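You operate a simulated robot arm through the tools that you are given. There is no shell and no other tool. Be economical: measure what you need, move in short steps, check, and stop when the job is done.

Carry out the task below with a simulated robot arm. There is one attempt and no reset: what you move stays moved.

JOB
Snug the white, blue and green bolts, then turn the cradle level.
Fine: lock the cradle first: bolts are turned only while it is locked, finger tight; free it to turn it and leave it free; the other two bolts stay.

Only the result counts: the job must be done as asked and must still hold three seconds after the hand-in. Knocking over, shifting, dropping, spilling or breaking anything else fails it.

ROBOT AND FRAMES
A 7-joint arm with a two-finger parallel gripper, fixed in place. Base frame: the origin is at the foot of the arm, x ahead of it, y to its left, z up. Readings come in m, degrees, newtons and seconds.
Its first joint turns from -66.0 to 66.0 degrees. Payload 2.4 kg.
Tool frame: the origin (TCP) lies between the finger pads and is the grasp point; the fingertips stand 0.03 m ahead of it; z points along the fingers, y is the line along which they close. Largest opening 0.094 m; finger width 0.028, thickness 0.01; the body of the gripper, 0.05 by 0.096 m, starts 0.055 m behind the TCP.
Orientation is told as [roll, pitch, yaw] about the base's x, y, z axes, in that order, counted from this pose: with the fingers straight down and closing along the base's y, the tool's x points along the base's -x, its y along +y and its z along -z.

CONTROLS
- The arm moves only by the tool send_rows. Its argument "motion" is a list of rows, each a list of 3 entries, a list of its own where there are three numbers: the turn, a rotation vector about the tool's x, y, z in degrees, then the shift along the tool's x, y, z in m, then the gripper command, from -1 (shut) to 1 (fully open), values between in proportion. In form: [[[wx, wy, wz], [x, y, z], gripper], ...]. A call has 1 to 20 rows; each row shifts and turns the commanded pose from where the row before left it, along the tool's axes as they then stand. Each row takes 0.2 s and may step no farther than 0.05 m and 8.6 degrees from the row before; otherwise, or with a gripper value out of range, the whole call is refused. A pose out of reach is approached as far as the arm can. The call stops where the force on the tool passes 70 N (or 10 N more than at its start, if that is more) or the arm is blocked; 0.2 s more then pass. The fingers move at their own pace (about 0.153 m/s each) and stop on an object; they squeeze with about 44 N. The grip force told is the motor's: it shows also when the fingers shut on nothing. Time passes only in rows, and 0.2 s behind the last, so rows that do not move let the fingers close. The reply holds the time, the measured pose of the TCP, the force on the tool along the base axes, the opening and the grip force, in the units named above and with some noise.
- Cameras (640 x 400 px; columns grow to the right, rows downward): "scene" is fixed at [0.0487, 0.4871, 1.4423]; the picture's right is [-0.61, -0.79, 0.00], its down [-0.47, 0.36, -0.81] and it looks along [0.64, -0.49, -0.59] (base axes); focal length 346 px, centre (320, 200). "wrist" rides on the gripper at [0.076, 0.014, -0.103] in the tool frame; the picture's right is [-0.18, 0.98, 0.00], its down [-0.75, -0.14, -0.64] and it looks along [-0.63, -0.12, 0.77] (tool axes); focal length 243 px, centre (320, 200). There is no depth. A picture from a camera that has moved, and an enlarged one, comes with that camera's place and axes in the base frame and with its lens.
- grab_frame(camera): a new picture of that camera. No time passes.
- enlarge(camera, box): a new picture of the part [left, top, right, bottom] of that camera's present view, enlarged. No time passes.
- close_job(): hands the job in; it is judged then, once.

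Work in short steps. Places have to be worked out from the pictures, the camera data and where the tool is seen: move nearer, look again, correct. Check each grasp and each placing, and mend what went wrong. You have 120 turns and 84 pictures in all, those below and enlarged ones among them. Open the gripper and draw the arm clear of the work before you hand the job in, unless the task says otherwise; then end with one line.

The tools are called by a JSON object that holds its "fn" and its "kwargs". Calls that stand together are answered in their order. send_rows: Moves the arm, as the interface text tells. Its arguments: {"type":"object","properties":{"motion":{"type":"array"}},"required":["motion"]} The other tools are called the same way: grab_frame (camera) takes a picture; enlarge (camera, box) takes an enlarged picture of a part of a camera's view; close_job () hands the job in.

At the start:

```text
time: 0.0
position: [0.3363, 0.2889, 1.2337]
tcp_rot: [0.2, 0.0, -0.1]
ft_force: [0.1, 0.2, -0.2]
opening: 0.0939
finger_force: 0.1
```

scene: 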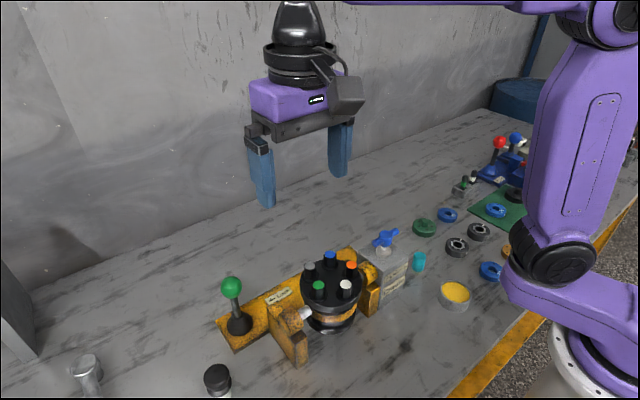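
wrist: 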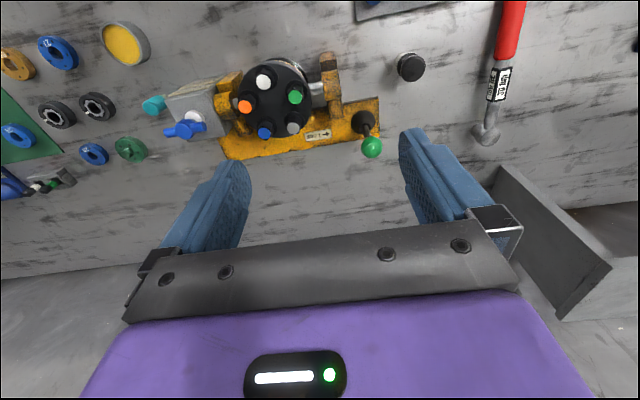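

I start by looking closer at the cradle, its lever and its bolts.

{"fn": "enlarge", "kwargs": {"camera": "scene", "box": [200, 220, 440, 370]}}

{"fn": "enlarge", "kwargs": {"camera": "wrist", "box": [140, 40, 400, 200]}}

```text
2.67 times, centred on (320, 295) of scene
camera zoom: at [0.0487, 0.4871, 1.4423], right [-0.61, -0.79, 0.0], down [-0.47, 0.36, -0.81], along [0.64, -0.49, -0.59], focal length 922 px, centre (320, -53)
```

zoom: 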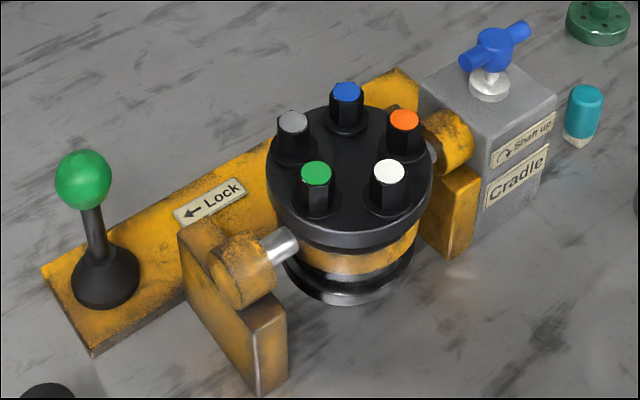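

```text
2.46 times, centred on (270, 120) of wrist
camera zoom: at [0.261, 0.3029, 1.3368], right [0.18, 0.98, 0.0], down [0.75, -0.14, 0.64], along [0.63, -0.12, -0.77], focal length 597 px, centre (443, 397)
```

zoom: 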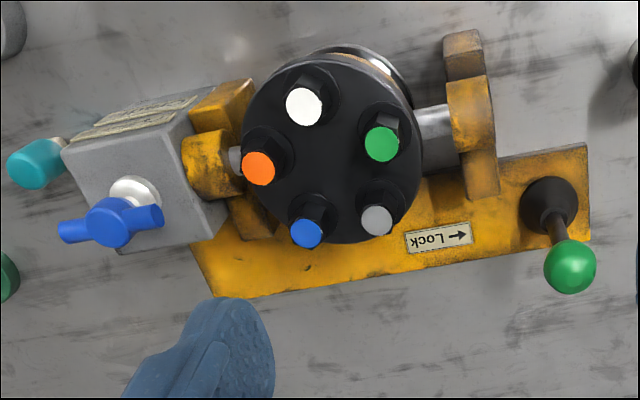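

Triangulating from both views puts the bolt tops near z≈0.96, with the surface lower than stated (I get about 0.82). I move slightly back and down for a second wrist view to check this.

{"fn": "send_rows", "kwargs": {"motion": [[[0, 0, 0], [0.03, 0, 0.03], 1], [[0, 0, 0], [0.03, 0, 0.03], 1], [[0, 0, 0], [0, 0, 0.03], 1], [[0, 0, 0], [0, 0, 0], 1]]}}

{"fn": "grab_frame", "kwargs": {"camera": "wrist"}}

{"fn": "enlarge", "kwargs": {"camera": "wrist", "box": [160, 60, 420, 220]}}

```text
time: 1.0
position: [0.2764, 0.2893, 1.1423]
tcp_rot: [0.1, 0.0, 0.0]
ft_force: [0.1, -0.1, -1.0]
opening: 0.094
finger_force: 0.1
```

```text
79 pictures are left
camera wrist: at [0.2011, 0.3031, 1.2457], right [0.18, 0.98, 0.0], down [0.75, -0.14, 0.64], along [0.63, -0.12, -0.77], focal length 243 px, centre (320, 200)
```

wrist: 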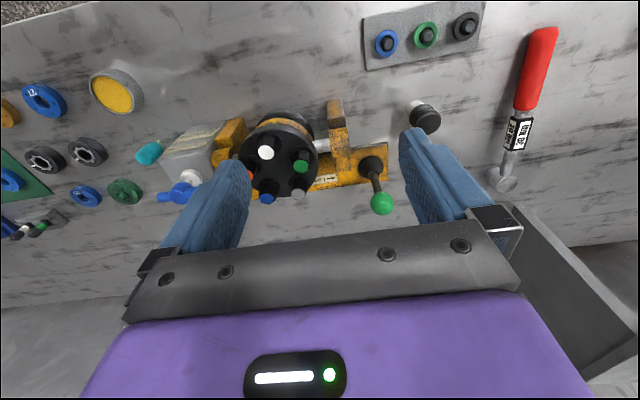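

```text
2.46 times, centred on (290, 140) of wrist
camera zoom: at [0.2011, 0.3031, 1.2457], right [0.18, 0.98, 0.0], down [0.75, -0.14, 0.64], along [0.63, -0.12, -0.77], focal length 597 px, centre (394, 348)
```

zoom: 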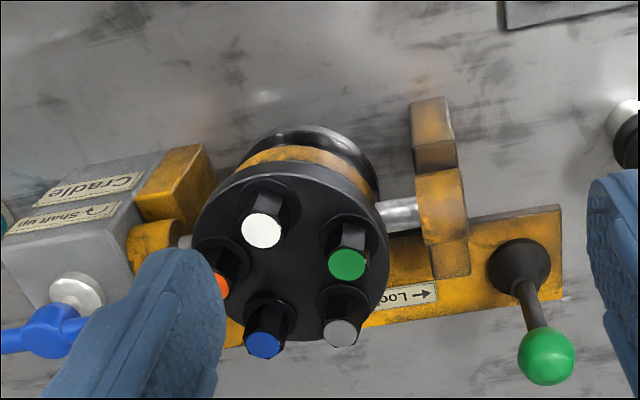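

The second view agrees with the first: white's top is at about (0.339, 0.207, 0.966). Next I enlarge the scene view to judge tilt, bolt heights and the lever.

{"fn": "enlarge", "kwargs": {"camera": "scene", "box": [280, 240, 392, 310]}}

{"fn": "enlarge", "kwargs": {"camera": "scene", "box": [210, 260, 338, 340]}}

{"fn": "enlarge", "kwargs": {"camera": "scene", "box": [350, 220, 430, 270]}}

```text
5.71 times, centred on (336, 275) of scene
camera zoom: at [0.0486, 0.4871, 1.4423], right [-0.61, -0.79, 0.0], down [-0.47, 0.36, -0.81], along [0.64, -0.49, -0.59], focal length 1975 px, centre (229, -229)
```

zoom: 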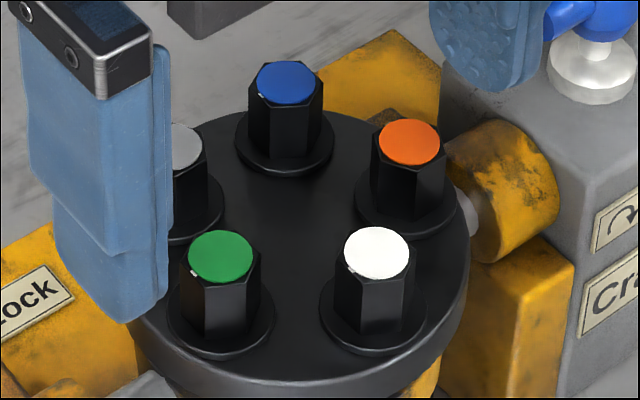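

```text
5.00 times, centred on (274, 300) of scene
camera zoom: at [0.0486, 0.4871, 1.4423], right [-0.61, -0.79, 0.0], down [-0.47, 0.36, -0.81], along [0.64, -0.49, -0.59], focal length 1728 px, centre (550, -300)
```

zoom: 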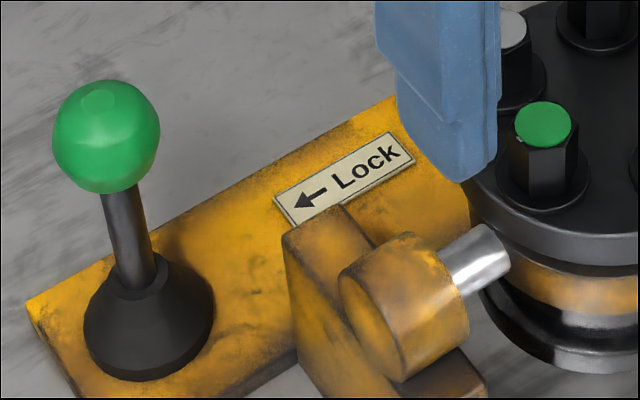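

```text
8.00 times, centred on (390, 245) of scene
camera zoom: at [0.0486, 0.4871, 1.4423], right [-0.61, -0.79, 0.0], down [-0.47, 0.36, -0.81], along [0.64, -0.49, -0.59], focal length 2765 px, centre (-240, -160)
```

zoom: 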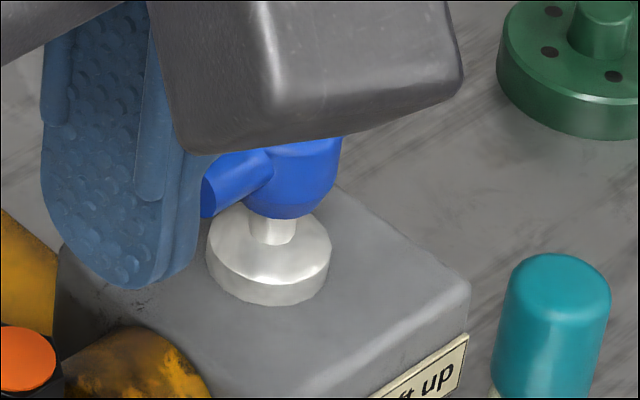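

All five bolts stand on washers, and some caps show a small white tick. I move to about (0.31, 0.21, 1.07), still above the bolts, to look between the open fingers.

{"fn": "send_rows", "kwargs": {"motion": [[[0, 0, 0], [-0.017, -0.04, 0], 1], [[0, 0, 0], [-0.017, -0.04, 0], 1], [[0, 0, 0], [0, 0, 0.035], 1], [[0, 0, 0], [0, 0, 0.035], 1], [[0, 0, 0], [0, 0, 0], 1]]}}

{"fn": "enlarge", "kwargs": {"camera": "wrist", "box": [240, 100, 416, 210]}}

{"fn": "grab_frame", "kwargs": {"camera": "wrist"}}

```text
time: 2.2
position: [0.3114, 0.2105, 1.0737]
tcp_rot: [0.1, 0.0, 0.0]
ft_force: [-0.7, 0.6, -0.9]
opening: 0.0942
finger_force: 0.1
```

```text
3.64 times, centred on (328, 155) of wrist
camera zoom: at [0.2353, 0.2237, 1.1766], right [0.18, 0.98, 0.0], down [0.75, -0.14, 0.64], along [0.63, -0.12, -0.77], focal length 882 px, centre (291, 364)
```

zoom: 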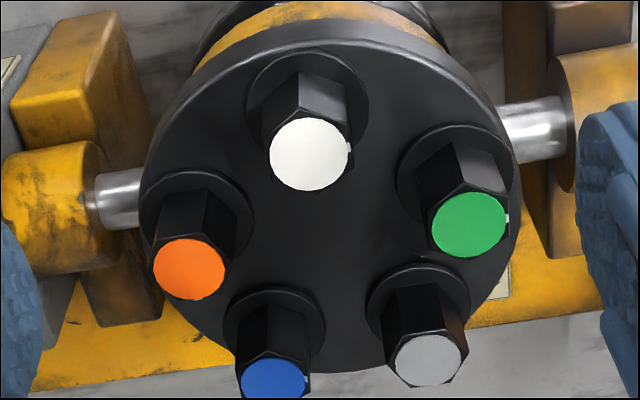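

```text
73 pictures are left
camera wrist: at [0.2353, 0.2237, 1.1766], right [0.18, 0.98, 0.0], down [0.75, -0.14, 0.64], along [0.63, -0.12, -0.77], focal length 243 px, centre (320, 200)
```

wrist: 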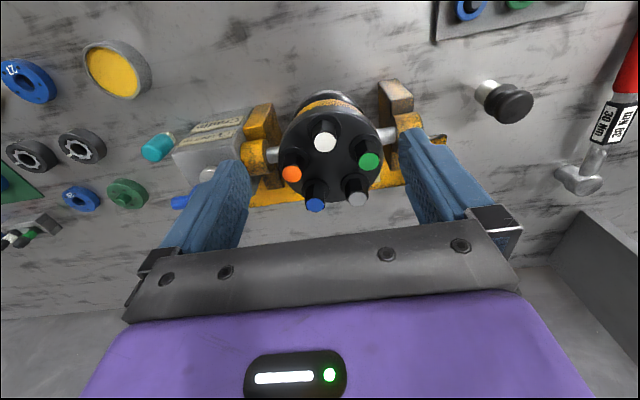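

The ball of the lock lever is at about (0.496, 0.358, 0.918) and its boot at (0.491, 0.359, 0.81), so it stands upright, and the arrow points to +y. I go above the ball with the fingers part open and check.

{"fn": "send_rows", "kwargs": {"motion": [[[0, 0, 0], [-0.037, 0.0295, 0], 0.3], [[0, 0, 0], [-0.037, 0.0295, 0], 0.3], [[0, 0, 0], [-0.037, 0.0295, 0], 0.3], [[0, 0, 0], [-0.037, 0.0295, 0], 0.3], [[0, 0, 0], [-0.037, 0.0295, 0.02], 0.3], [[0, 0, 0], [0, 0, 0.04], 0.3], [[0, 0, 0], [0, 0, 0], 0.3]]}}

{"fn": "grab_frame", "kwargs": {"camera": "wrist"}}

{"fn": "enlarge", "kwargs": {"camera": "scene", "box": [160, 200, 400, 350]}}

```text
refused: row 5 steps farther than a row can; nothing moved
```

```text
72 pictures are left
camera wrist: at [0.2353, 0.2237, 1.1766], right [0.18, 0.98, 0.0], down [0.75, -0.14, 0.64], along [0.63, -0.12, -0.77], focal length 243 px, centre (320, 200)
```

wrist: 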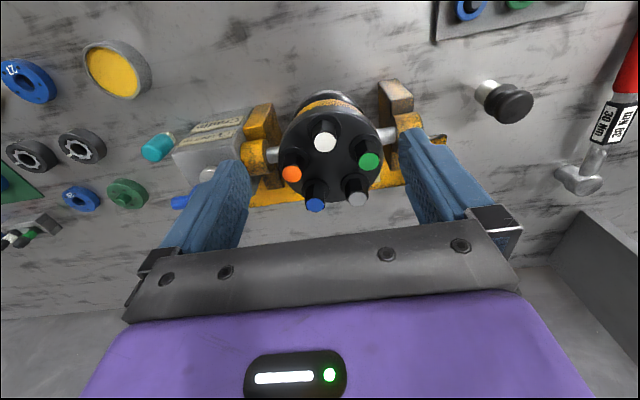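

```text
2.67 times, centred on (280, 275) of scene
camera zoom: at [0.0487, 0.4871, 1.4423], right [-0.61, -0.79, 0.0], down [-0.47, 0.36, -0.81], along [0.64, -0.49, -0.59], focal length 922 px, centre (427, 0)
```

zoom: 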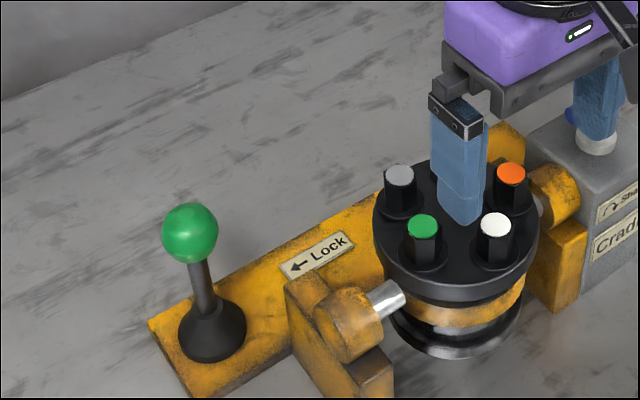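

That row stepped too far, so the call was refused. I resend it with the last step split.

{"fn": "send_rows", "kwargs": {"motion": [[[0, 0, 0], [-0.037, 0.0295, 0], 0.3], [[0, 0, 0], [-0.037, 0.0295, 0], 0.3], [[0, 0, 0], [-0.037, 0.0295, 0], 0.3], [[0, 0, 0], [-0.037, 0.0295, 0], 0.3], [[0, 0, 0], [-0.037, 0.0295, 0], 0.3], [[0, 0, 0], [0, 0, 0.04], 0.3], [[0, 0, 0], [0, 0, 0.035], 0.3], [[0, 0, 0], [0, 0, 0], 0.3]]}}

{"fn": "grab_frame", "kwargs": {"camera": "wrist"}}

{"fn": "enlarge", "kwargs": {"camera": "scene", "box": [160, 200, 400, 350]}}

```text
time: 4.0
position: [0.4945, 0.3565, 0.9986]
tcp_rot: [0.1, -0.1, 0.0]
ft_force: [0.3, 0.2, -0.4]
opening: 0.0613
finger_force: 0.1
```

```text
70 pictures are left
camera wrist: at [0.4195, 0.3711, 1.1012], right [0.18, 0.98, 0.0], down [0.75, -0.14, 0.64], along [0.63, -0.12, -0.77], focal length 243 px, centre (320, 200)
```

wrist: 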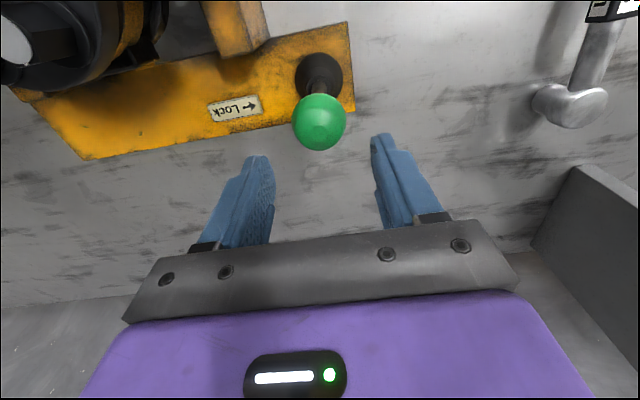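

```text
2.67 times, centred on (280, 275) of scene
camera zoom: at [0.0487, 0.4871, 1.4423], right [-0.61, -0.79, 0.0], down [-0.47, 0.36, -0.81], along [0.64, -0.49, -0.59], focal length 922 px, centre (427, 0)
```

zoom: 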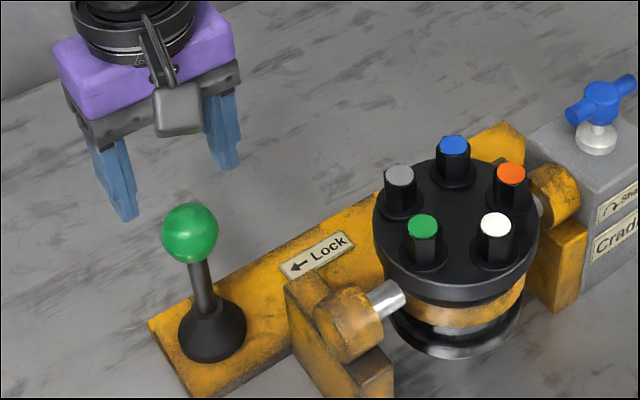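

The ball is centred between the fingers at about (0.493, 0.357, 0.918). I lower to straddle it, then push gently along +y.

{"fn": "send_rows", "kwargs": {"motion": [[[0, 0, 0], [0.002, 0, 0.03], 0.3], [[0, 0, 0], [0, 0, 0.03], 0.3], [[0, 0, 0], [0, 0, 0.018], 0.3], [[0, 0, 0], [0.001, 0.01, 0], 0.3], [[0, 0, 0], [0.001, 0.01, 0], 0.3], [[0, 0, 0], [0, 0, 0], 0.3]]}}

{"fn": "enlarge", "kwargs": {"camera": "scene", "box": [160, 200, 400, 350]}}

```text
time: 5.4
position: [0.491, 0.3753, 0.921]
tcp_rot: [0.0, -0.1, 0.0]
ft_force: [1.1, -3.9, -0.4]
opening: 0.0632
finger_force: 1.8
```

```text
2.67 times, centred on (280, 275) of scene
camera zoom: at [0.0487, 0.487, 1.4423], right [-0.61, -0.79, 0.0], down [-0.47, 0.36, -0.81], along [0.64, -0.49, -0.59], focal length 922 px, centre (427, 0)
```

zoom: 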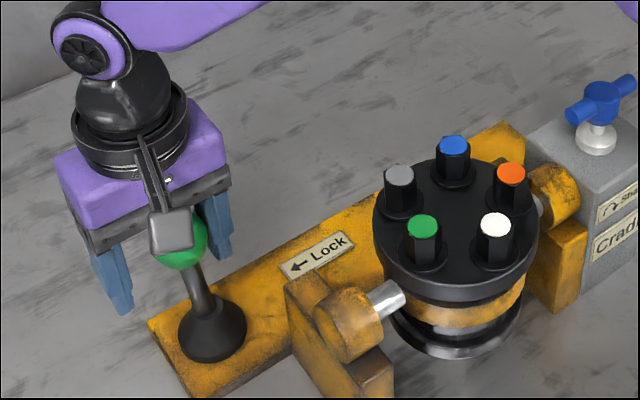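

The lever moves at about 4 N. I continue along the arc.

{"fn": "send_rows", "kwargs": {"motion": [[[0, 0, 0], [0.001, 0.01, 0.001], 0.3], [[0, 0, 0], [0.001, 0.01, 0.002], 0.3], [[0, 0, 0], [0.001, 0.01, 0.003], 0.3], [[0, 0, 0], [0, 0, 0], 0.3]]}}

{"fn": "enlarge", "kwargs": {"camera": "scene", "box": [160, 200, 400, 350]}}

```text
time: 6.4
position: [0.4879, 0.4069, 0.9157]
tcp_rot: [0.1, 0.0, 0.0]
ft_force: [1.0, -0.6, -0.1]
opening: 0.061
finger_force: 0.1
```

```text
2.67 times, centred on (280, 275) of scene
camera zoom: at [0.0486, 0.4871, 1.4423], right [-0.61, -0.79, 0.0], down [-0.47, 0.36, -0.81], along [0.64, -0.49, -0.59], focal length 922 px, centre (427, 0)
```

zoom: 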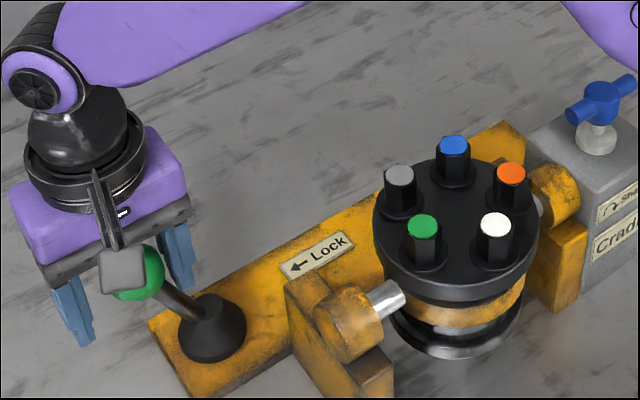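

The force dropped, so the lever has probably snapped over. I push a little more to find the stop.

{"fn": "send_rows", "kwargs": {"motion": [[[0, 0, 0], [0.001, 0.008, 0.004], 0.3], [[0, 0, 0], [0.001, 0.008, 0.004], 0.3], [[0, 0, 0], [0, 0, 0], 0.3]]}}

{"fn": "grab_frame", "kwargs": {"camera": "wrist"}}

```text
time: 7.2
position: [0.4884, 0.4202, 0.9087]
tcp_rot: [0.1, -0.1, -0.2]
ft_force: [-0.3, -19.3, 25.9]
opening: 0.0719
finger_force: 9.6
```

```text
66 pictures are left
camera wrist: at [0.4126, 0.4343, 1.0115], right [0.19, 0.98, 0.0], down [0.75, -0.14, 0.64], along [0.63, -0.12, -0.77], focal length 243 px, centre (320, 200)
```

wrist: 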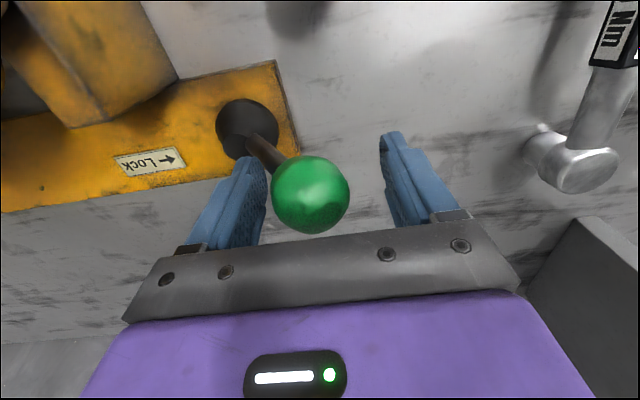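

The force rise marks the lever's end stop, so it should be locked. I back off and rise clear without dragging it.

{"fn": "send_rows", "kwargs": {"motion": [[[0, 0, 0], [0, -0.005, -0.01], 0.5], [[0, 0, 0], [0, -0.003, -0.03], 0.5], [[0, 0, 0], [0, 0, -0.045], 0.5], [[0, 0, 0], [0, 0, -0.045], 0.5], [[0, 0, 0], [0, 0, -0.01], 0.5]]}}

{"fn": "enlarge", "kwargs": {"camera": "scene", "box": [160, 200, 400, 350]}}

```text
time: 8.4
position: [0.4851, 0.4139, 1.0459]
tcp_rot: [0.1, 0.0, 0.0]
ft_force: [-0.7, 0.2, -0.1]
opening: 0.0706
finger_force: 0.1
```

```text
2.67 times, centred on (280, 275) of scene
camera zoom: at [0.0486, 0.4871, 1.4423], right [-0.61, -0.79, 0.0], down [-0.47, 0.36, -0.81], along [0.64, -0.49, -0.59], focal length 922 px, centre (427, 0)
```

zoom: 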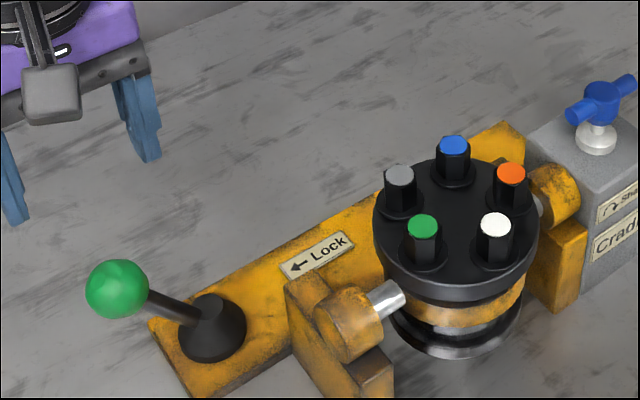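

The lever now leans fully toward the arrow, so the cradle is locked. Next I yaw the tool 90° to view the flange along the trunnion axis and measure its tilt, which I need to align the tool to the bolts.

{"fn": "send_rows", "kwargs": {"motion": [[[0, 0, 0], [0.04, 0, -0.02], 1], [[0, 0, 0], [0.04, 0, -0.02], 1], [[0, 0, 8.2], [0, 0, 0], 1], [[0, 0, 8.2], [0, 0, 0], 1], [[0, 0, 8.2], [0, 0, 0], 1], [[0, 0, 8.2], [0, 0, 0], 1], [[0, 0, 8.2], [0, 0, 0], 1], [[0, 0, 8.2], [0, 0, 0], 1], [[0, 0, 8.2], [0, 0, 0], 1], [[0, 0, 8.2], [0, 0, 0], 1], [[0, 0, 8.2], [0, 0, 0], 1], [[0, 0, 8.2], [0, 0, 0], 1], [[0, 0, 0], [0, 0, 0], 1]]}}

{"fn": "grab_frame", "kwargs": {"camera": "wrist"}}

```text
time: 11.2
position: [0.4066, 0.4151, 1.0867]
tcp_rot: [0.1, 0.1, -82.1]
ft_force: [-0.1, -0.3, 0.2]
opening: 0.094
finger_force: 0.0
```

```text
64 pictures are left
camera wrist: at [0.4108, 0.4918, 1.1898], right [1.0, -0.05, 0.0], down [-0.04, -0.77, 0.64], along [-0.03, -0.64, -0.77], focal length 243 px, centre (320, 200)
```

wrist: 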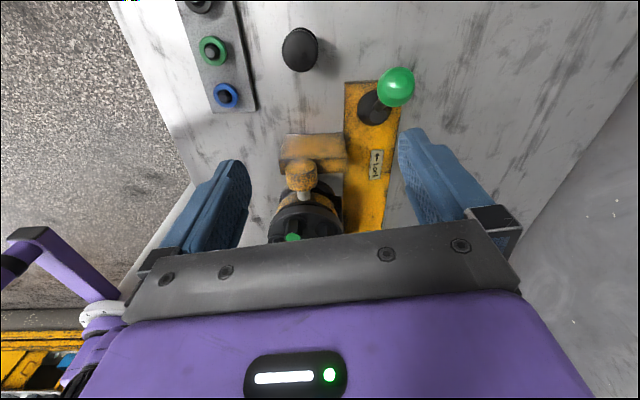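

The view works. I tilt the camera closer to horizontal for a better side view.

{"fn": "send_rows", "kwargs": {"motion": [[[0, -8, 0], [0, 0, 0], 1], [[0, -8, 0], [0, 0, 0], 1], [[0, -8, 0], [0, 0, 0], 1], [[0, -8, 0], [0, 0, 0], 1], [[0, 0, 0], [0, 0, 0], 1]]}}

{"fn": "grab_frame", "kwargs": {"camera": "wrist"}}

```text
time: 12.4
position: [0.4064, 0.4148, 1.0874]
tcp_rot: [0.0, -32.0, -82.1]
ft_force: [-0.2, -0.4, 0.5]
opening: 0.0938
finger_force: 0.3
```

```text
63 pictures are left
camera wrist: at [0.4046, 0.534, 1.1339], right [0.99, -0.02, 0.1], down [-0.1, -0.32, 0.94], along [0.01, -0.95, -0.32], focal length 243 px, centre (320, 200)
```

wrist: 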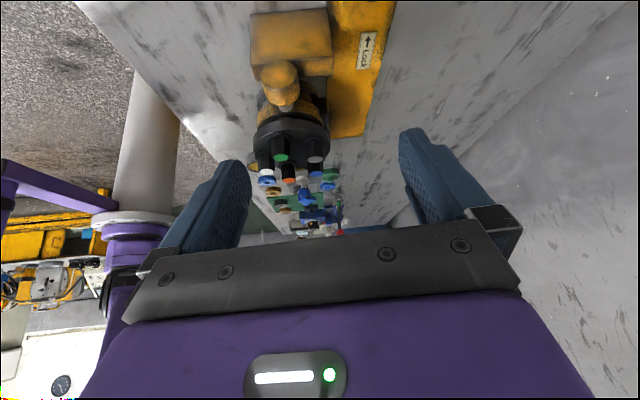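

{"fn": "enlarge", "kwargs": {"camera": "wrist", "box": [230, 80, 358, 200]}}

```text
3.33 times, centred on (294, 140) of wrist
camera zoom: at [0.4046, 0.534, 1.1339], right [0.99, -0.02, 0.1], down [-0.1, -0.32, 0.94], along [0.01, -0.95, -0.32], focal length 809 px, centre (407, 400)
```

zoom: 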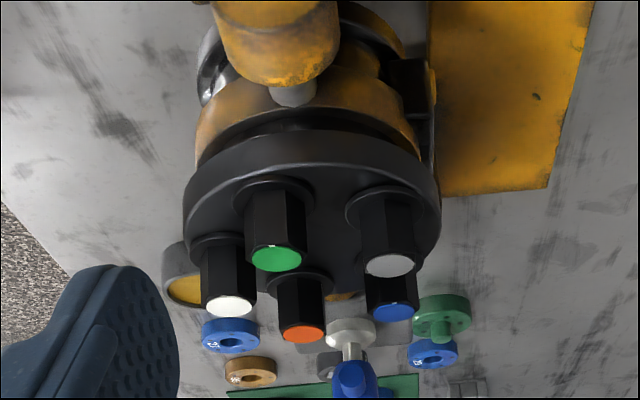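

The flange looks nearly horizontal here, so I need to find out what "level" refers to. I take a lower side view to see the body and any shaft.

{"fn": "send_rows", "kwargs": {"motion": [[[0, 0, 0], [0.0286, -0.0139, 0.0293], 1], [[0, 0, 0], [0.0286, -0.0139, 0.0293], 1], [[0, 0, 0], [0.0286, -0.0139, 0.0293], 1], [[0, -7, 0], [0, 0, 0], 1], [[0, -7, 0], [0, 0, 0], 1], [[0, 0, 0], [0, 0, 0], 1]]}}

{"fn": "grab_frame", "kwargs": {"camera": "wrist"}}

{"fn": "enlarge", "kwargs": {"camera": "wrist", "box": [230, 60, 422, 180]}}

```text
time: 13.8
position: [0.3608, 0.4364, 0.9683]
tcp_rot: [0.0, -46.1, -82.0]
ft_force: [0.0, 0.5, 0.1]
opening: 0.094
finger_force: 0.0
```

```text
61 pictures are left
camera wrist: at [0.3581, 0.5625, 0.9844], right [0.99, 0.01, 0.13], down [-0.13, -0.08, 0.99], along [0.02, -1.0, -0.08], focal length 243 px, centre (320, 200)
```

wrist: 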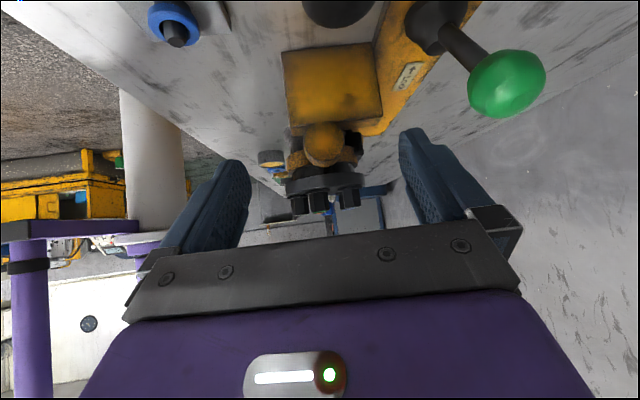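

```text
3.33 times, centred on (326, 120) of wrist
camera zoom: at [0.3581, 0.5625, 0.9844], right [0.99, 0.01, 0.13], down [-0.13, -0.08, 0.99], along [0.02, -1.0, -0.08], focal length 809 px, centre (300, 467)
```

zoom: 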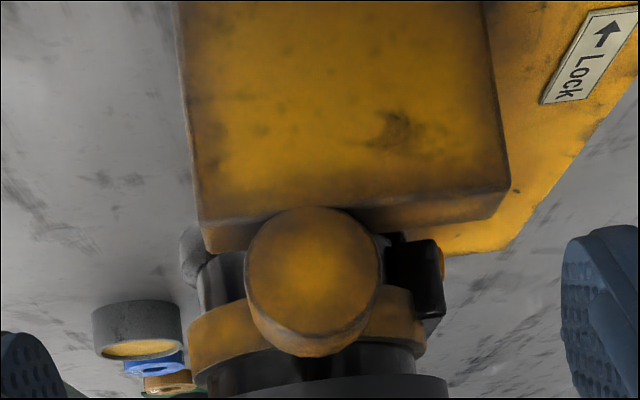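

Now I enlarge the flange itself in this nearly horizontal view.

{"fn": "enlarge", "kwargs": {"camera": "wrist", "box": [262, 120, 390, 220]}}

```text
4.00 times, centred on (326, 170) of wrist
camera zoom: at [0.3581, 0.5625, 0.9844], right [0.99, 0.01, 0.13], down [-0.13, -0.08, 0.99], along [0.02, -1.0, -0.08], focal length 970 px, centre (296, 320)
```

zoom: 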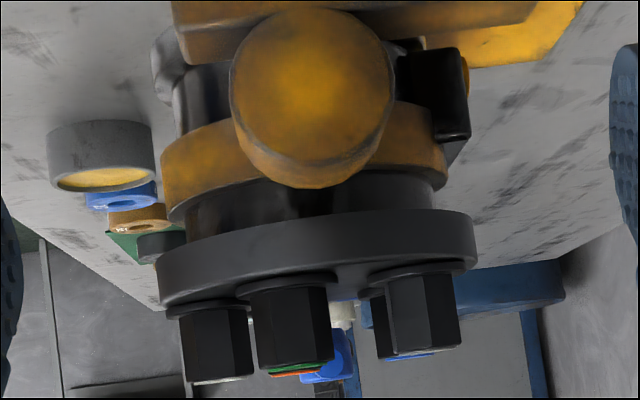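

The flange face is horizontal within about 1–2°. I check the underside for a shaft using the fixed camera.

{"fn": "enlarge", "kwargs": {"camera": "scene", "box": [290, 280, 386, 340]}}

{"fn": "enlarge", "kwargs": {"camera": "scene", "box": [360, 220, 440, 310]}}

```text
6.67 times, centred on (338, 310) of scene
camera zoom: at [0.0486, 0.4871, 1.4423], right [-0.61, -0.79, 0.0], down [-0.47, 0.36, -0.81], along [0.64, -0.49, -0.59], focal length 2304 px, centre (200, -533)
```

zoom: 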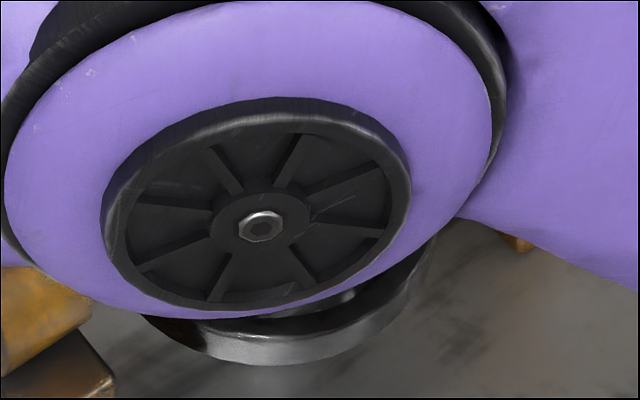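

```text
4.44 times, centred on (400, 265) of scene
camera zoom: at [0.0486, 0.4871, 1.4423], right [-0.61, -0.79, 0.0], down [-0.47, 0.36, -0.81], along [0.64, -0.49, -0.59], focal length 1536 px, centre (-36, -89)
```

zoom: 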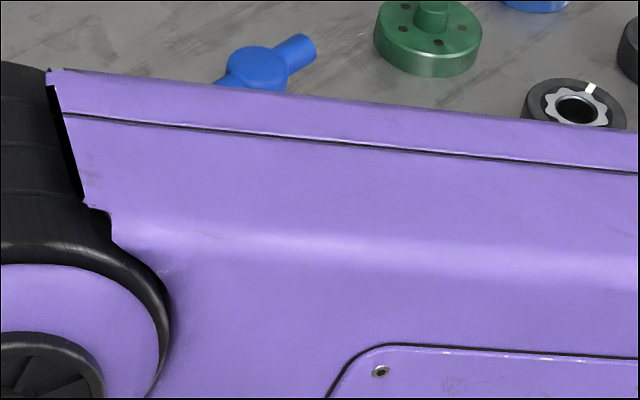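

A steel disc sits on the underside, possibly on the shaft. I swing the camera to a diagonal low view to see it.

{"fn": "send_rows", "kwargs": {"motion": [[[-5.33, 0, -5.14], [0, 0, 0], 1], [[-5.33, 0, -5.14], [0, 0, 0], 1], [[-5.33, 0, -5.14], [0, 0, 0], 1], [[-5.33, 0, -5.14], [0, 0, 0], 1], [[-5.33, 0, -5.14], [0, 0, 0], 1], [[0, 0, 0], [0.0046, -0.0462, 0.0097], 1], [[0, 0, 0], [0.0046, -0.0462, 0.0097], 1], [[0, 0, 0], [0.0046, -0.0462, 0.0097], 1], [[0, 0, 0], [0, 0, 0], 1]]}}

{"fn": "grab_frame", "kwargs": {"camera": "wrist"}}

```text
time: 15.8
position: [0.2713, 0.329, 0.9376]
tcp_rot: [0.2, -45.9, -45.1]
ft_force: [-0.4, -0.3, 0.3]
opening: 0.0938
finger_force: 0.2
```

```text
56 pictures are left
camera wrist: at [0.1926, 0.4273, 0.9545], right [0.78, 0.6, 0.13], down [-0.06, -0.15, 0.99], along [0.62, -0.78, -0.08], focal length 243 px, centre (320, 200)
```

wrist: 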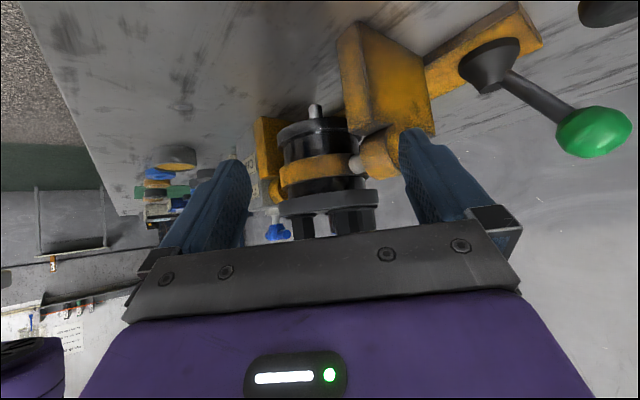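

There is a shaft stub on the underside, so the shaft now points down. "Level" must mean the shaft horizontal, reached by turning the handle in the "Shaft up" sense. I enlarge once to confirm.

{"fn": "enlarge", "kwargs": {"camera": "wrist", "box": [240, 90, 400, 250]}}

```text
2.50 times, centred on (320, 170) of wrist
camera zoom: at [0.1926, 0.4273, 0.9545], right [0.78, 0.6, 0.13], down [-0.06, -0.15, 0.99], along [0.62, -0.78, -0.08], focal length 606 px, centre (320, 275)
```

zoom: 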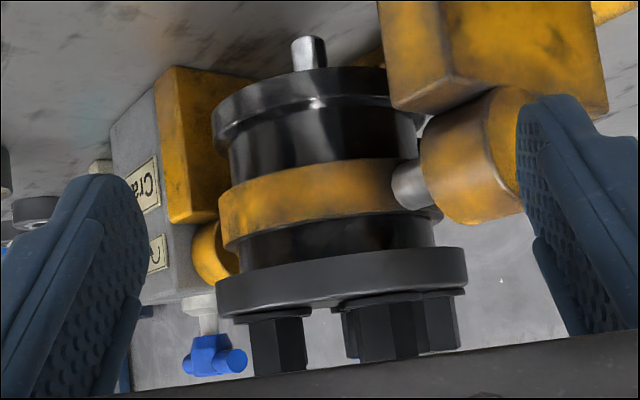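

This confirms the shaft stub points straight down. Now the bolts: I rise, return the tool to vertical at yaw 0, and go above the white bolt.

{"fn": "send_rows", "kwargs": {"motion": [[[0, 0, 0], [-0.033, 0, -0.032], 1], [[0, 0, 0], [-0.033, 0, -0.032], 1], [[0, 0, 0], [-0.033, 0, -0.032], 1], [[0, 7.66, 0], [0, 0, 0], 1], [[0, 7.66, 0], [0, 0, 0], 1], [[0, 7.66, 0], [0, 0, 0], 1], [[0, 7.66, 0], [0, 0, 0], 1], [[0, 7.66, 0], [0, 0, 0], 1], [[0, 7.66, 0], [0, 0, 0], 1], [[0, 0, -7.5], [0, 0, 0], 1], [[0, 0, -7.5], [0, 0, 0], 1], [[0, 0, -7.5], [0, 0, 0], 1], [[0, 0, -7.5], [0, 0, 0], 1], [[0, 0, -7.5], [0, 0, 0], 1], [[0, 0, -7.5], [0, 0, 0], 0.2], [[0, 0, 0], [0, 0, 0], 0.0]]}}

```text
time: 19.2
position: [0.2718, 0.3282, 1.075]
tcp_rot: [0.0, 0.0, 0.3]
ft_force: [0.3, 0.3, 0.7]
opening: 0.047
finger_force: 0.0
```

The tool is vertical again. I move over the white bolt at (0.339, 0.207).

{"fn": "send_rows", "kwargs": {"motion": [[[0, 0, 0], [-0.0224, -0.0404, 0], 0.0], [[0, 0, 0], [-0.0224, -0.0404, 0], 0.0], [[0, 0, 0], [-0.0224, -0.0404, 0], 0.0], [[0, 0, 0], [0, 0, 0.025], 0.0], [[0, 0, 0], [0, 0, 0.02], 0.0], [[0, 0, 0], [0, 0, 0], 0.0]]}}

{"fn": "enlarge", "kwargs": {"camera": "wrist", "box": [224, 80, 416, 200]}}

{"fn": "enlarge", "kwargs": {"camera": "scene", "box": [280, 230, 392, 300]}}

```text
time: 20.6
position: [0.3394, 0.2081, 1.0295]
tcp_rot: [0.0, -0.1, 0.1]
ft_force: [-0.2, -0.2, -0.2]
opening: 0.0471
finger_force: 0.1
```

```text
3.33 times, centred on (320, 140) of wrist
camera zoom: at [0.2633, 0.222, 1.1326], right [0.18, 0.98, 0.0], down [0.75, -0.14, 0.64], along [0.63, -0.12, -0.77], focal length 809 px, centre (320, 400)
```

zoom: 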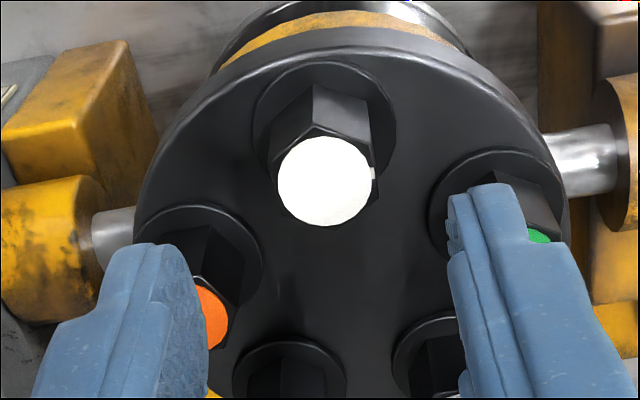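

```text
5.71 times, centred on (336, 265) of scene
camera zoom: at [0.0487, 0.4871, 1.4423], right [-0.61, -0.79, 0.0], down [-0.47, 0.36, -0.81], along [0.64, -0.49, -0.59], focal length 1975 px, centre (229, -171)
```

zoom: 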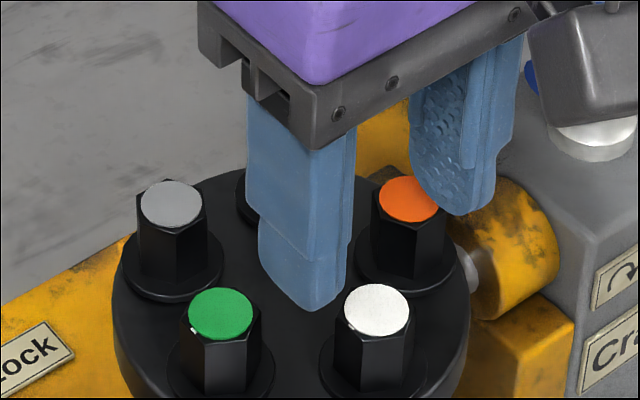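

White is centred under the tool, with its hex flats roughly 15° from yaw 0 and repeating every 60°. I yaw to +75° to leave a long clockwise stroke, then recheck.

{"fn": "send_rows", "kwargs": {"motion": [[[0, 0, -7.5], [0, 0, 0], 0.0], [[0, 0, -7.5], [0, 0, 0], 0.0], [[0, 0, -7.5], [0, 0, 0], 0.0], [[0, 0, -7.5], [0, 0, 0], 0.0], [[0, 0, -7.5], [0, 0, 0], 0.0], [[0, 0, -7.5], [0, 0, 0], 0.0], [[0, 0, -7.5], [0, 0, 0], 0.0], [[0, 0, -7.5], [0, 0, 0], 0.0], [[0, 0, -7.5], [0, 0, 0], 0.0], [[0, 0, -7.5], [0, 0, 0], 0.0], [[0, 0, 0], [0, 0, 0], -0.2]]}}

{"fn": "enlarge", "kwargs": {"camera": "wrist", "box": [224, 80, 416, 200]}}

```text
time: 23.0
position: [0.3388, 0.2074, 1.03]
tcp_rot: [0.0, -0.1, 75.1]
ft_force: [0.9, -0.2, -0.2]
opening: 0.0375
finger_force: 0.1
```

```text
3.33 times, centred on (320, 140) of wrist
camera zoom: at [0.306, 0.1371, 1.1323], right [-0.9, 0.43, 0.0], down [0.33, 0.69, 0.64], along [0.28, 0.58, -0.77], focal length 809 px, centre (320, 400)
```

zoom: 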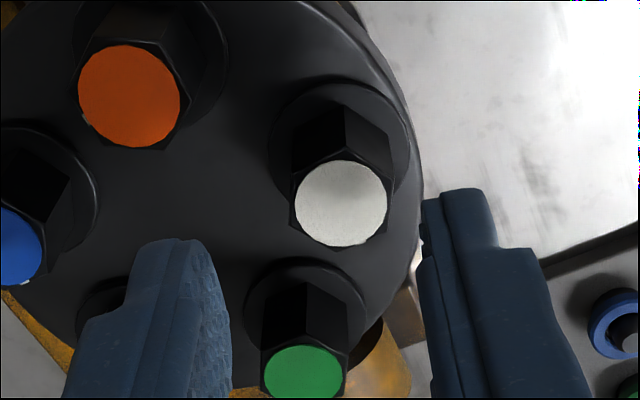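

Comparing the two yaws puts the bolt axis at about (0.335, 0.209) with its top near z≈0.974. I shift 4.4 mm and lower over the head, watching the force.

{"fn": "send_rows", "kwargs": {"motion": [[[0, 0, 0], [-0.0006, 0.0044, 0], -0.2], [[0, 0, 0], [0, 0, 0.02], -0.2], [[0, 0, 0], [0, 0, 0.012], -0.2], [[0, 0, 0], [0, 0, 0.01], -0.2], [[0, 0, 0], [0, 0, 0], -0.2]]}}

{"fn": "enlarge", "kwargs": {"camera": "wrist", "box": [224, 80, 416, 200]}}

{"fn": "enlarge", "kwargs": {"camera": "scene", "box": [280, 230, 392, 300]}}

```text
time: 24.2
position: [0.3334, 0.2098, 0.9873]
tcp_rot: [0.0, -0.1, 75.1]
ft_force: [-0.9, -0.5, -0.1]
opening: 0.0376
finger_force: 0.0
```

```text
3.33 times, centred on (320, 140) of wrist
camera zoom: at [0.3018, 0.1393, 1.09], right [-0.9, 0.43, 0.0], down [0.33, 0.69, 0.64], along [0.28, 0.58, -0.77], focal length 809 px, centre (320, 400)
```

zoom: 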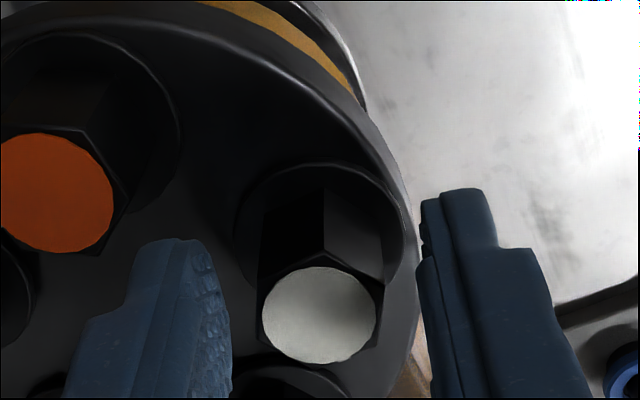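

```text
5.71 times, centred on (336, 265) of scene
camera zoom: at [0.0487, 0.4871, 1.4423], right [-0.61, -0.79, 0.0], down [-0.47, 0.36, -0.81], along [0.64, -0.49, -0.59], focal length 1975 px, centre (229, -171)
```

zoom: 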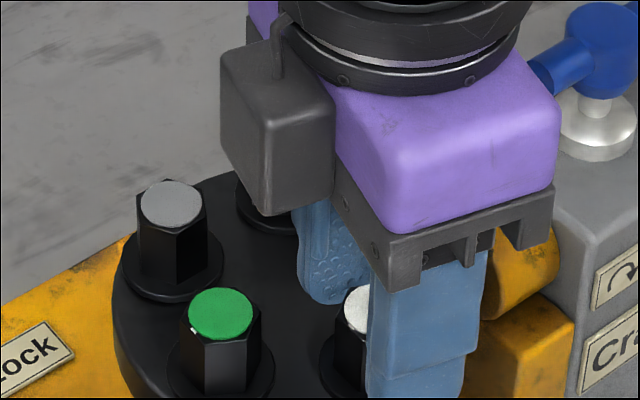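

The white head is centred between the fingers, with its top about 12 mm below the TCP. I close and check the grip.

{"fn": "send_rows", "kwargs": {"motion": [[[0, 0, 0], [0, 0, 0.003], -1], [[0, 0, 0], [0, 0, 0], -1], [[0, 0, 0], [0, 0, 0], -1]]}}

```text
time: 25.0
position: [0.3343, 0.2102, 0.9851]
tcp_rot: [-0.1, -0.2, 75.1]
ft_force: [-4.7, -3.5, 35.2]
opening: 0.0215
finger_force: 45.1
```

There is 35 N upward, so the tips likely press the washer. I open, rise 4 mm and close again.

{"fn": "send_rows", "kwargs": {"motion": [[[0, 0, 0], [0, 0, 0], -0.3], [[0, 0, 0], [0, 0, -0.004], -0.3], [[0, 0, 0], [0, 0, 0], -0.3], [[0, 0, 0], [0, 0, 0], -1], [[0, 0, 0], [0, 0, 0], -1]]}}

```text
time: 26.2
position: [0.3342, 0.2091, 0.9879]
tcp_rot: [-0.1, -0.1, 75.0]
ft_force: [3.0, 0.3, -5.5]
opening: 0.0215
finger_force: 45.3
```

The grip is good: 21.5 mm across flats with a small residual force. I turn clockwise 30° and compare commanded with measured yaw.

{"fn": "send_rows", "kwargs": {"motion": [[[0, 0, 7.5], [0, 0, 0], -1], [[0, 0, 7.5], [0, 0, 0], -1], [[0, 0, 7.5], [0, 0, 0], -1], [[0, 0, 7.5], [0, 0, 0], -1]]}}

```text
time: 27.2
position: [0.3341, 0.2096, 0.9884]
tcp_rot: [0.0, 0.0, 44.9]
ft_force: [2.8, -0.5, -9.8]
opening: 0.0214
finger_force: 45.4
```

It follows exactly, and the bolt seems to draw downward (fz more negative), so I follow down slightly. Another 45°.

{"fn": "send_rows", "kwargs": {"motion": [[[0, 0, 7.5], [0, 0, 0.0004], -1], [[0, 0, 7.5], [0, 0, 0.0004], -1], [[0, 0, 7.5], [0, 0, 0.0002], -1], [[0, 0, 7.5], [0, 0, 0.0002], -1], [[0, 0, 7.5], [0, 0, 0.0002], -1], [[0, 0, 7.5], [0, 0, 0.0002], -1]]}}

{"fn": "enlarge", "kwargs": {"camera": "scene", "box": [280, 230, 392, 300]}}

```text
time: 28.6
position: [0.3331, 0.2104, 0.9878]
tcp_rot: [0.0, 0.0, -0.1]
ft_force: [-13.7, 1.6, 35.6]
opening: 0.0215
finger_force: 44.7
```

```text
5.71 times, centred on (336, 265) of scene
camera zoom: at [0.0479, 0.4869, 1.4424], right [-0.61, -0.79, 0.0], down [-0.47, 0.36, -0.81], along [0.64, -0.49, -0.59], focal length 1975 px, centre (229, -171)
```

zoom: 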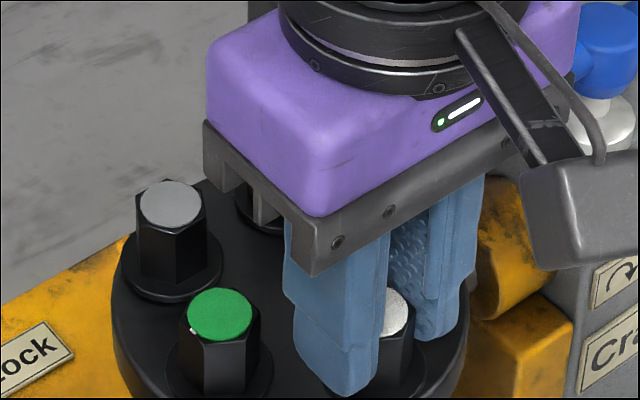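

I pushed down too much (fz 36 N), so the bolt isn't descending. I undo that and keep turning.

{"fn": "send_rows", "kwargs": {"motion": [[[0, 0, 0], [0, 0, -0.0014], -1], [[0, 0, 7.5], [0, 0, 0], -1], [[0, 0, 7.5], [0, 0, 0], -1], [[0, 0, 7.5], [0, 0, 0], -1], [[0, 0, 7.5], [0, 0, 0], -1], [[0, 0, 0], [0, 0, 0], -1]]}}

```text
time: 30.0
position: [0.3347, 0.2109, 0.9881]
tcp_rot: [0.2, 0.0, -30.0]
ft_force: [-1.8, 16.0, -15.0]
opening: 0.0215
finger_force: 44.7
```

It is still turning freely, with measured yaw equal to commanded. I continue in small steps toward −75°.

{"fn": "send_rows", "kwargs": {"motion": [[[0, 0, 7.5], [0, 0, 0], -1], [[0, 0, 7.5], [0, 0, 0], -1], [[0, 0, 7.5], [0, 0, 0], -1], [[0, 0, 0], [0, 0, 0], -1]]}}

{"fn": "send_rows", "kwargs": {"motion": [[[0, 0, 7.5], [0, 0, 0], -1], [[0, 0, 7.5], [0, 0, 0], -1], [[0, 0, 7.5], [0, 0, 0], -1], [[0, 0, 0], [0, 0, 0], -1]]}}

{"fn": "enlarge", "kwargs": {"camera": "wrist", "box": [240, 120, 400, 220]}}

```text
time: 31.0
position: [0.3358, 0.2089, 0.9889]
tcp_rot: [0.1, -0.1, -52.6]
ft_force: [5.6, 6.8, -6.7]
opening: 0.0232
finger_force: 45.0
```

```text
time: 32.0
position: [0.3344, 0.2103, 0.9889]
tcp_rot: [0.1, 0.0, -75.1]
ft_force: [2.2, 0.8, 1.3]
opening: 0.0244
finger_force: 44.7
```

```text
4.00 times, centred on (320, 170) of wrist
camera zoom: at [0.3298, 0.2864, 1.0913], right [1.0, 0.07, 0.0], down [0.06, -0.77, 0.64], along [0.05, -0.64, -0.77], focal length 970 px, centre (320, 320)
```

zoom: 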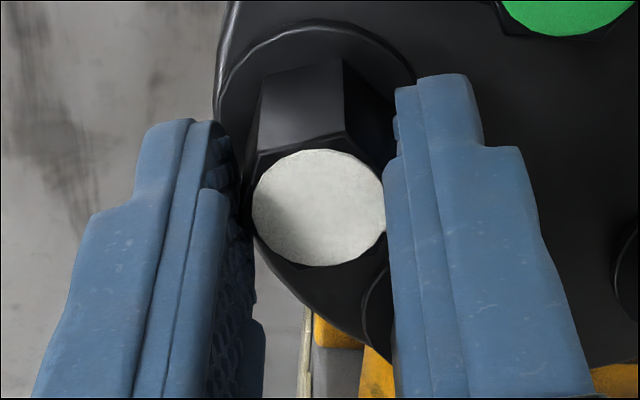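

The opening grew from 21.5 to 24.4 mm while turning from −30° to −75°, so the fingers slipped over the hex corners. The bolt has seated and is finger tight. I release, rise and go above the green bolt.

{"fn": "send_rows", "kwargs": {"motion": [[[0, 0, 0], [0, 0, 0], -0.2], [[0, 0, 0], [0, 0, 0], -0.2], [[0, 0, 0], [0, 0, -0.021], -0.2], [[0, 0, 0], [0, 0, -0.021], -0.2], [[0, 0, 0], [0.0142, 0.02, 0], -0.2], [[0, 0, 0], [0.0143, 0.0199, 0], -0.2], [[0, 0, 0], [0, 0, 0], -0.2]]}}

{"fn": "enlarge", "kwargs": {"camera": "wrist", "box": [224, 80, 416, 200]}}

```text
time: 33.6
position: [0.365, 0.248, 1.0301]
tcp_rot: [0.1, 0.1, -74.7]
ft_force: [-0.2, -0.2, 0.9]
opening: 0.0376
finger_force: 0.1
```

```text
3.33 times, centred on (320, 140) of wrist
camera zoom: at [0.36, 0.3257, 1.1327], right [1.0, 0.08, 0.0], down [0.06, -0.76, 0.64], along [0.05, -0.64, -0.77], focal length 809 px, centre (320, 400)
```

zoom: 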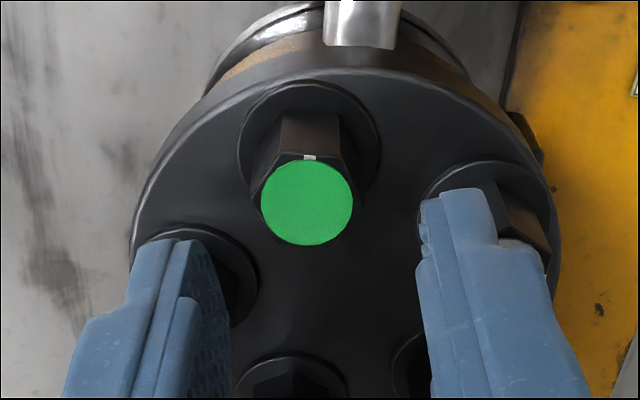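

Green is off by only about 3 mm, and its flats suit yaw +75°. I correct the offset and unwind to +75°.

{"fn": "send_rows", "kwargs": {"motion": [[[0, 0, -8], [0, -0.0028, 0], -0.2], [[0, 0, -8], [0, 0, 0], -0.2], [[0, 0, -8], [0, 0, 0], -0.2], [[0, 0, -8], [0, 0, 0], -0.2], [[0, 0, -8], [0, 0, 0], -0.2], [[0, 0, -8], [0, 0, 0], -0.2], [[0, 0, -8], [0, 0, 0], -0.2], [[0, 0, -8], [0, 0, 0], -0.2], [[0, 0, -8], [0, 0, 0], -0.2], [[0, 0, -8], [0, 0, 0], -0.2], [[0, 0, -8], [0, 0, 0], -0.2], [[0, 0, -8], [0, 0, 0], -0.2], [[0, 0, -8], [0, 0, 0], -0.2], [[0, 0, -8], [0, 0, 0], -0.2], [[0, 0, -8], [0, 0, 0], -0.2], [[0, 0, -8], [0, 0, 0], -0.2], [[0, 0, -8], [0, 0, 0], -0.2], [[0, 0, -8], [0, 0, 0], -0.2], [[0, 0, -6], [0, 0, 0], -0.2], [[0, 0, 0], [0, 0, 0], -0.2]]}}

{"fn": "enlarge", "kwargs": {"camera": "wrist", "box": [224, 80, 416, 200]}}

```text
time: 37.8
position: [0.3629, 0.2462, 1.0302]
tcp_rot: [0.0, -0.2, 75.2]
ft_force: [0.2, 0.0, 0.1]
opening: 0.0375
finger_force: 0.1
```

```text
3.33 times, centred on (320, 140) of wrist
camera zoom: at [0.3304, 0.1763, 1.1332], right [-0.9, 0.43, 0.0], down [0.33, 0.69, 0.64], along [0.28, 0.58, -0.77], focal length 809 px, centre (320, 400)
```

zoom: 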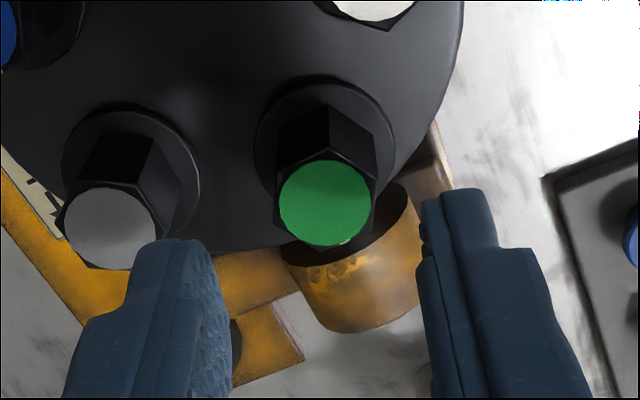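

Green is centred and its flats face the fingers. I lower and grip.

{"fn": "send_rows", "kwargs": {"motion": [[[0, 0, 0], [0, 0.001, 0.02], -0.2], [[0, 0, 0], [0, 0, 0.021], -0.2], [[0, 0, 0], [0, 0, 0], -0.2], [[0, 0, 0], [0, 0, 0], -1], [[0, 0, 0], [0, 0, 0], -1]]}}

```text
time: 39.0
position: [0.3631, 0.2472, 0.9889]
tcp_rot: [-0.1, -0.1, 74.9]
ft_force: [6.2, 0.1, -8.8]
opening: 0.023
finger_force: 45.2
```

The grip is 23 mm, slightly off the flats, and it should settle as I turn. I turn clockwise in stages and watch the opening.

{"fn": "send_rows", "kwargs": {"motion": [[[0, 0, 7.5], [0, 0, 0], -1], [[0, 0, 7.5], [0, 0, 0], -1], [[0, 0, 7.5], [0, 0, 0], -1], [[0, 0, 7.5], [0, 0, 0], -1], [[0, 0, 0], [0, 0, 0], -1]]}}

{"fn": "send_rows", "kwargs": {"motion": [[[0, 0, 7.5], [0, 0, 0], -1], [[0, 0, 7.5], [0, 0, 0], -1], [[0, 0, 7.5], [0, 0, 0], -1], [[0, 0, 7.5], [0, 0, 0], -1], [[0, 0, 0], [0, 0, 0], -1]]}}

```text
time: 40.2
position: [0.3628, 0.2478, 0.9897]
tcp_rot: [0.0, 0.0, 45.0]
ft_force: [3.4, 6.0, -1.2]
opening: 0.0231
finger_force: 44.8
```

```text
time: 41.4
position: [0.362, 0.247, 0.9895]
tcp_rot: [0.1, -0.1, 14.9]
ft_force: [0.0, 10.1, 6.3]
opening: 0.0231
finger_force: 44.8
```

The opening is constant at 23.1 mm, so the head turns with the fingers. I continue.

{"fn": "send_rows", "kwargs": {"motion": [[[0, 0, 7.5], [0, 0, 0], -1], [[0, 0, 7.5], [0, 0, 0], -1], [[0, 0, 7.5], [0, 0, 0], -1], [[0, 0, 7.5], [0, 0, 0], -1], [[0, 0, 0], [0, 0, 0], -1]]}}

{"fn": "send_rows", "kwargs": {"motion": [[[0, 0, 7.5], [0, 0, 0], -1], [[0, 0, 7.5], [0, 0, 0], -1], [[0, 0, 7.5], [0, 0, 0], -1], [[0, 0, 0], [0, 0, 0], -1]]}}

{"fn": "send_rows", "kwargs": {"motion": [[[0, 0, 7.5], [0, 0, 0], -1], [[0, 0, 7.5], [0, 0, 0], -1], [[0, 0, 7.5], [0, 0, 0], -1], [[0, 0, 0], [0, 0, 0], -1]]}}

{"fn": "enlarge", "kwargs": {"camera": "wrist", "box": [240, 120, 400, 220]}}

```text
time: 42.6
position: [0.3615, 0.2482, 0.9905]
tcp_rot: [0.2, -0.1, -15.0]
ft_force: [-6.1, 18.1, 13.3]
opening: 0.023
finger_force: 44.6
```

```text
time: 43.6
position: [0.3623, 0.2475, 0.9889]
tcp_rot: [0.4, -0.1, -37.5]
ft_force: [4.3, 21.7, 3.5]
opening: 0.0215
finger_force: 45.3
```

```text
time: 44.6
position: [0.3615, 0.2479, 0.9898]
tcp_rot: [0.1, 0.0, -60.1]
ft_force: [10.5, 8.9, -4.5]
opening: 0.0239
finger_force: 45.3
```

```text
4.00 times, centred on (320, 170) of wrist
camera zoom: at [0.3379, 0.3195, 1.092], right [0.94, 0.33, 0.0], down [0.25, -0.72, 0.64], along [0.21, -0.61, -0.77], focal length 970 px, centre (320, 320)
```

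zoom: 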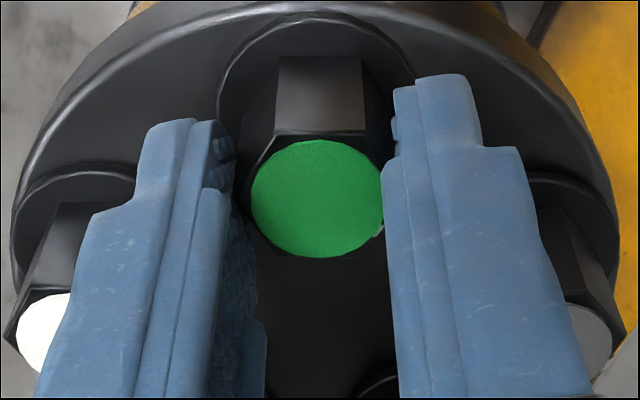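

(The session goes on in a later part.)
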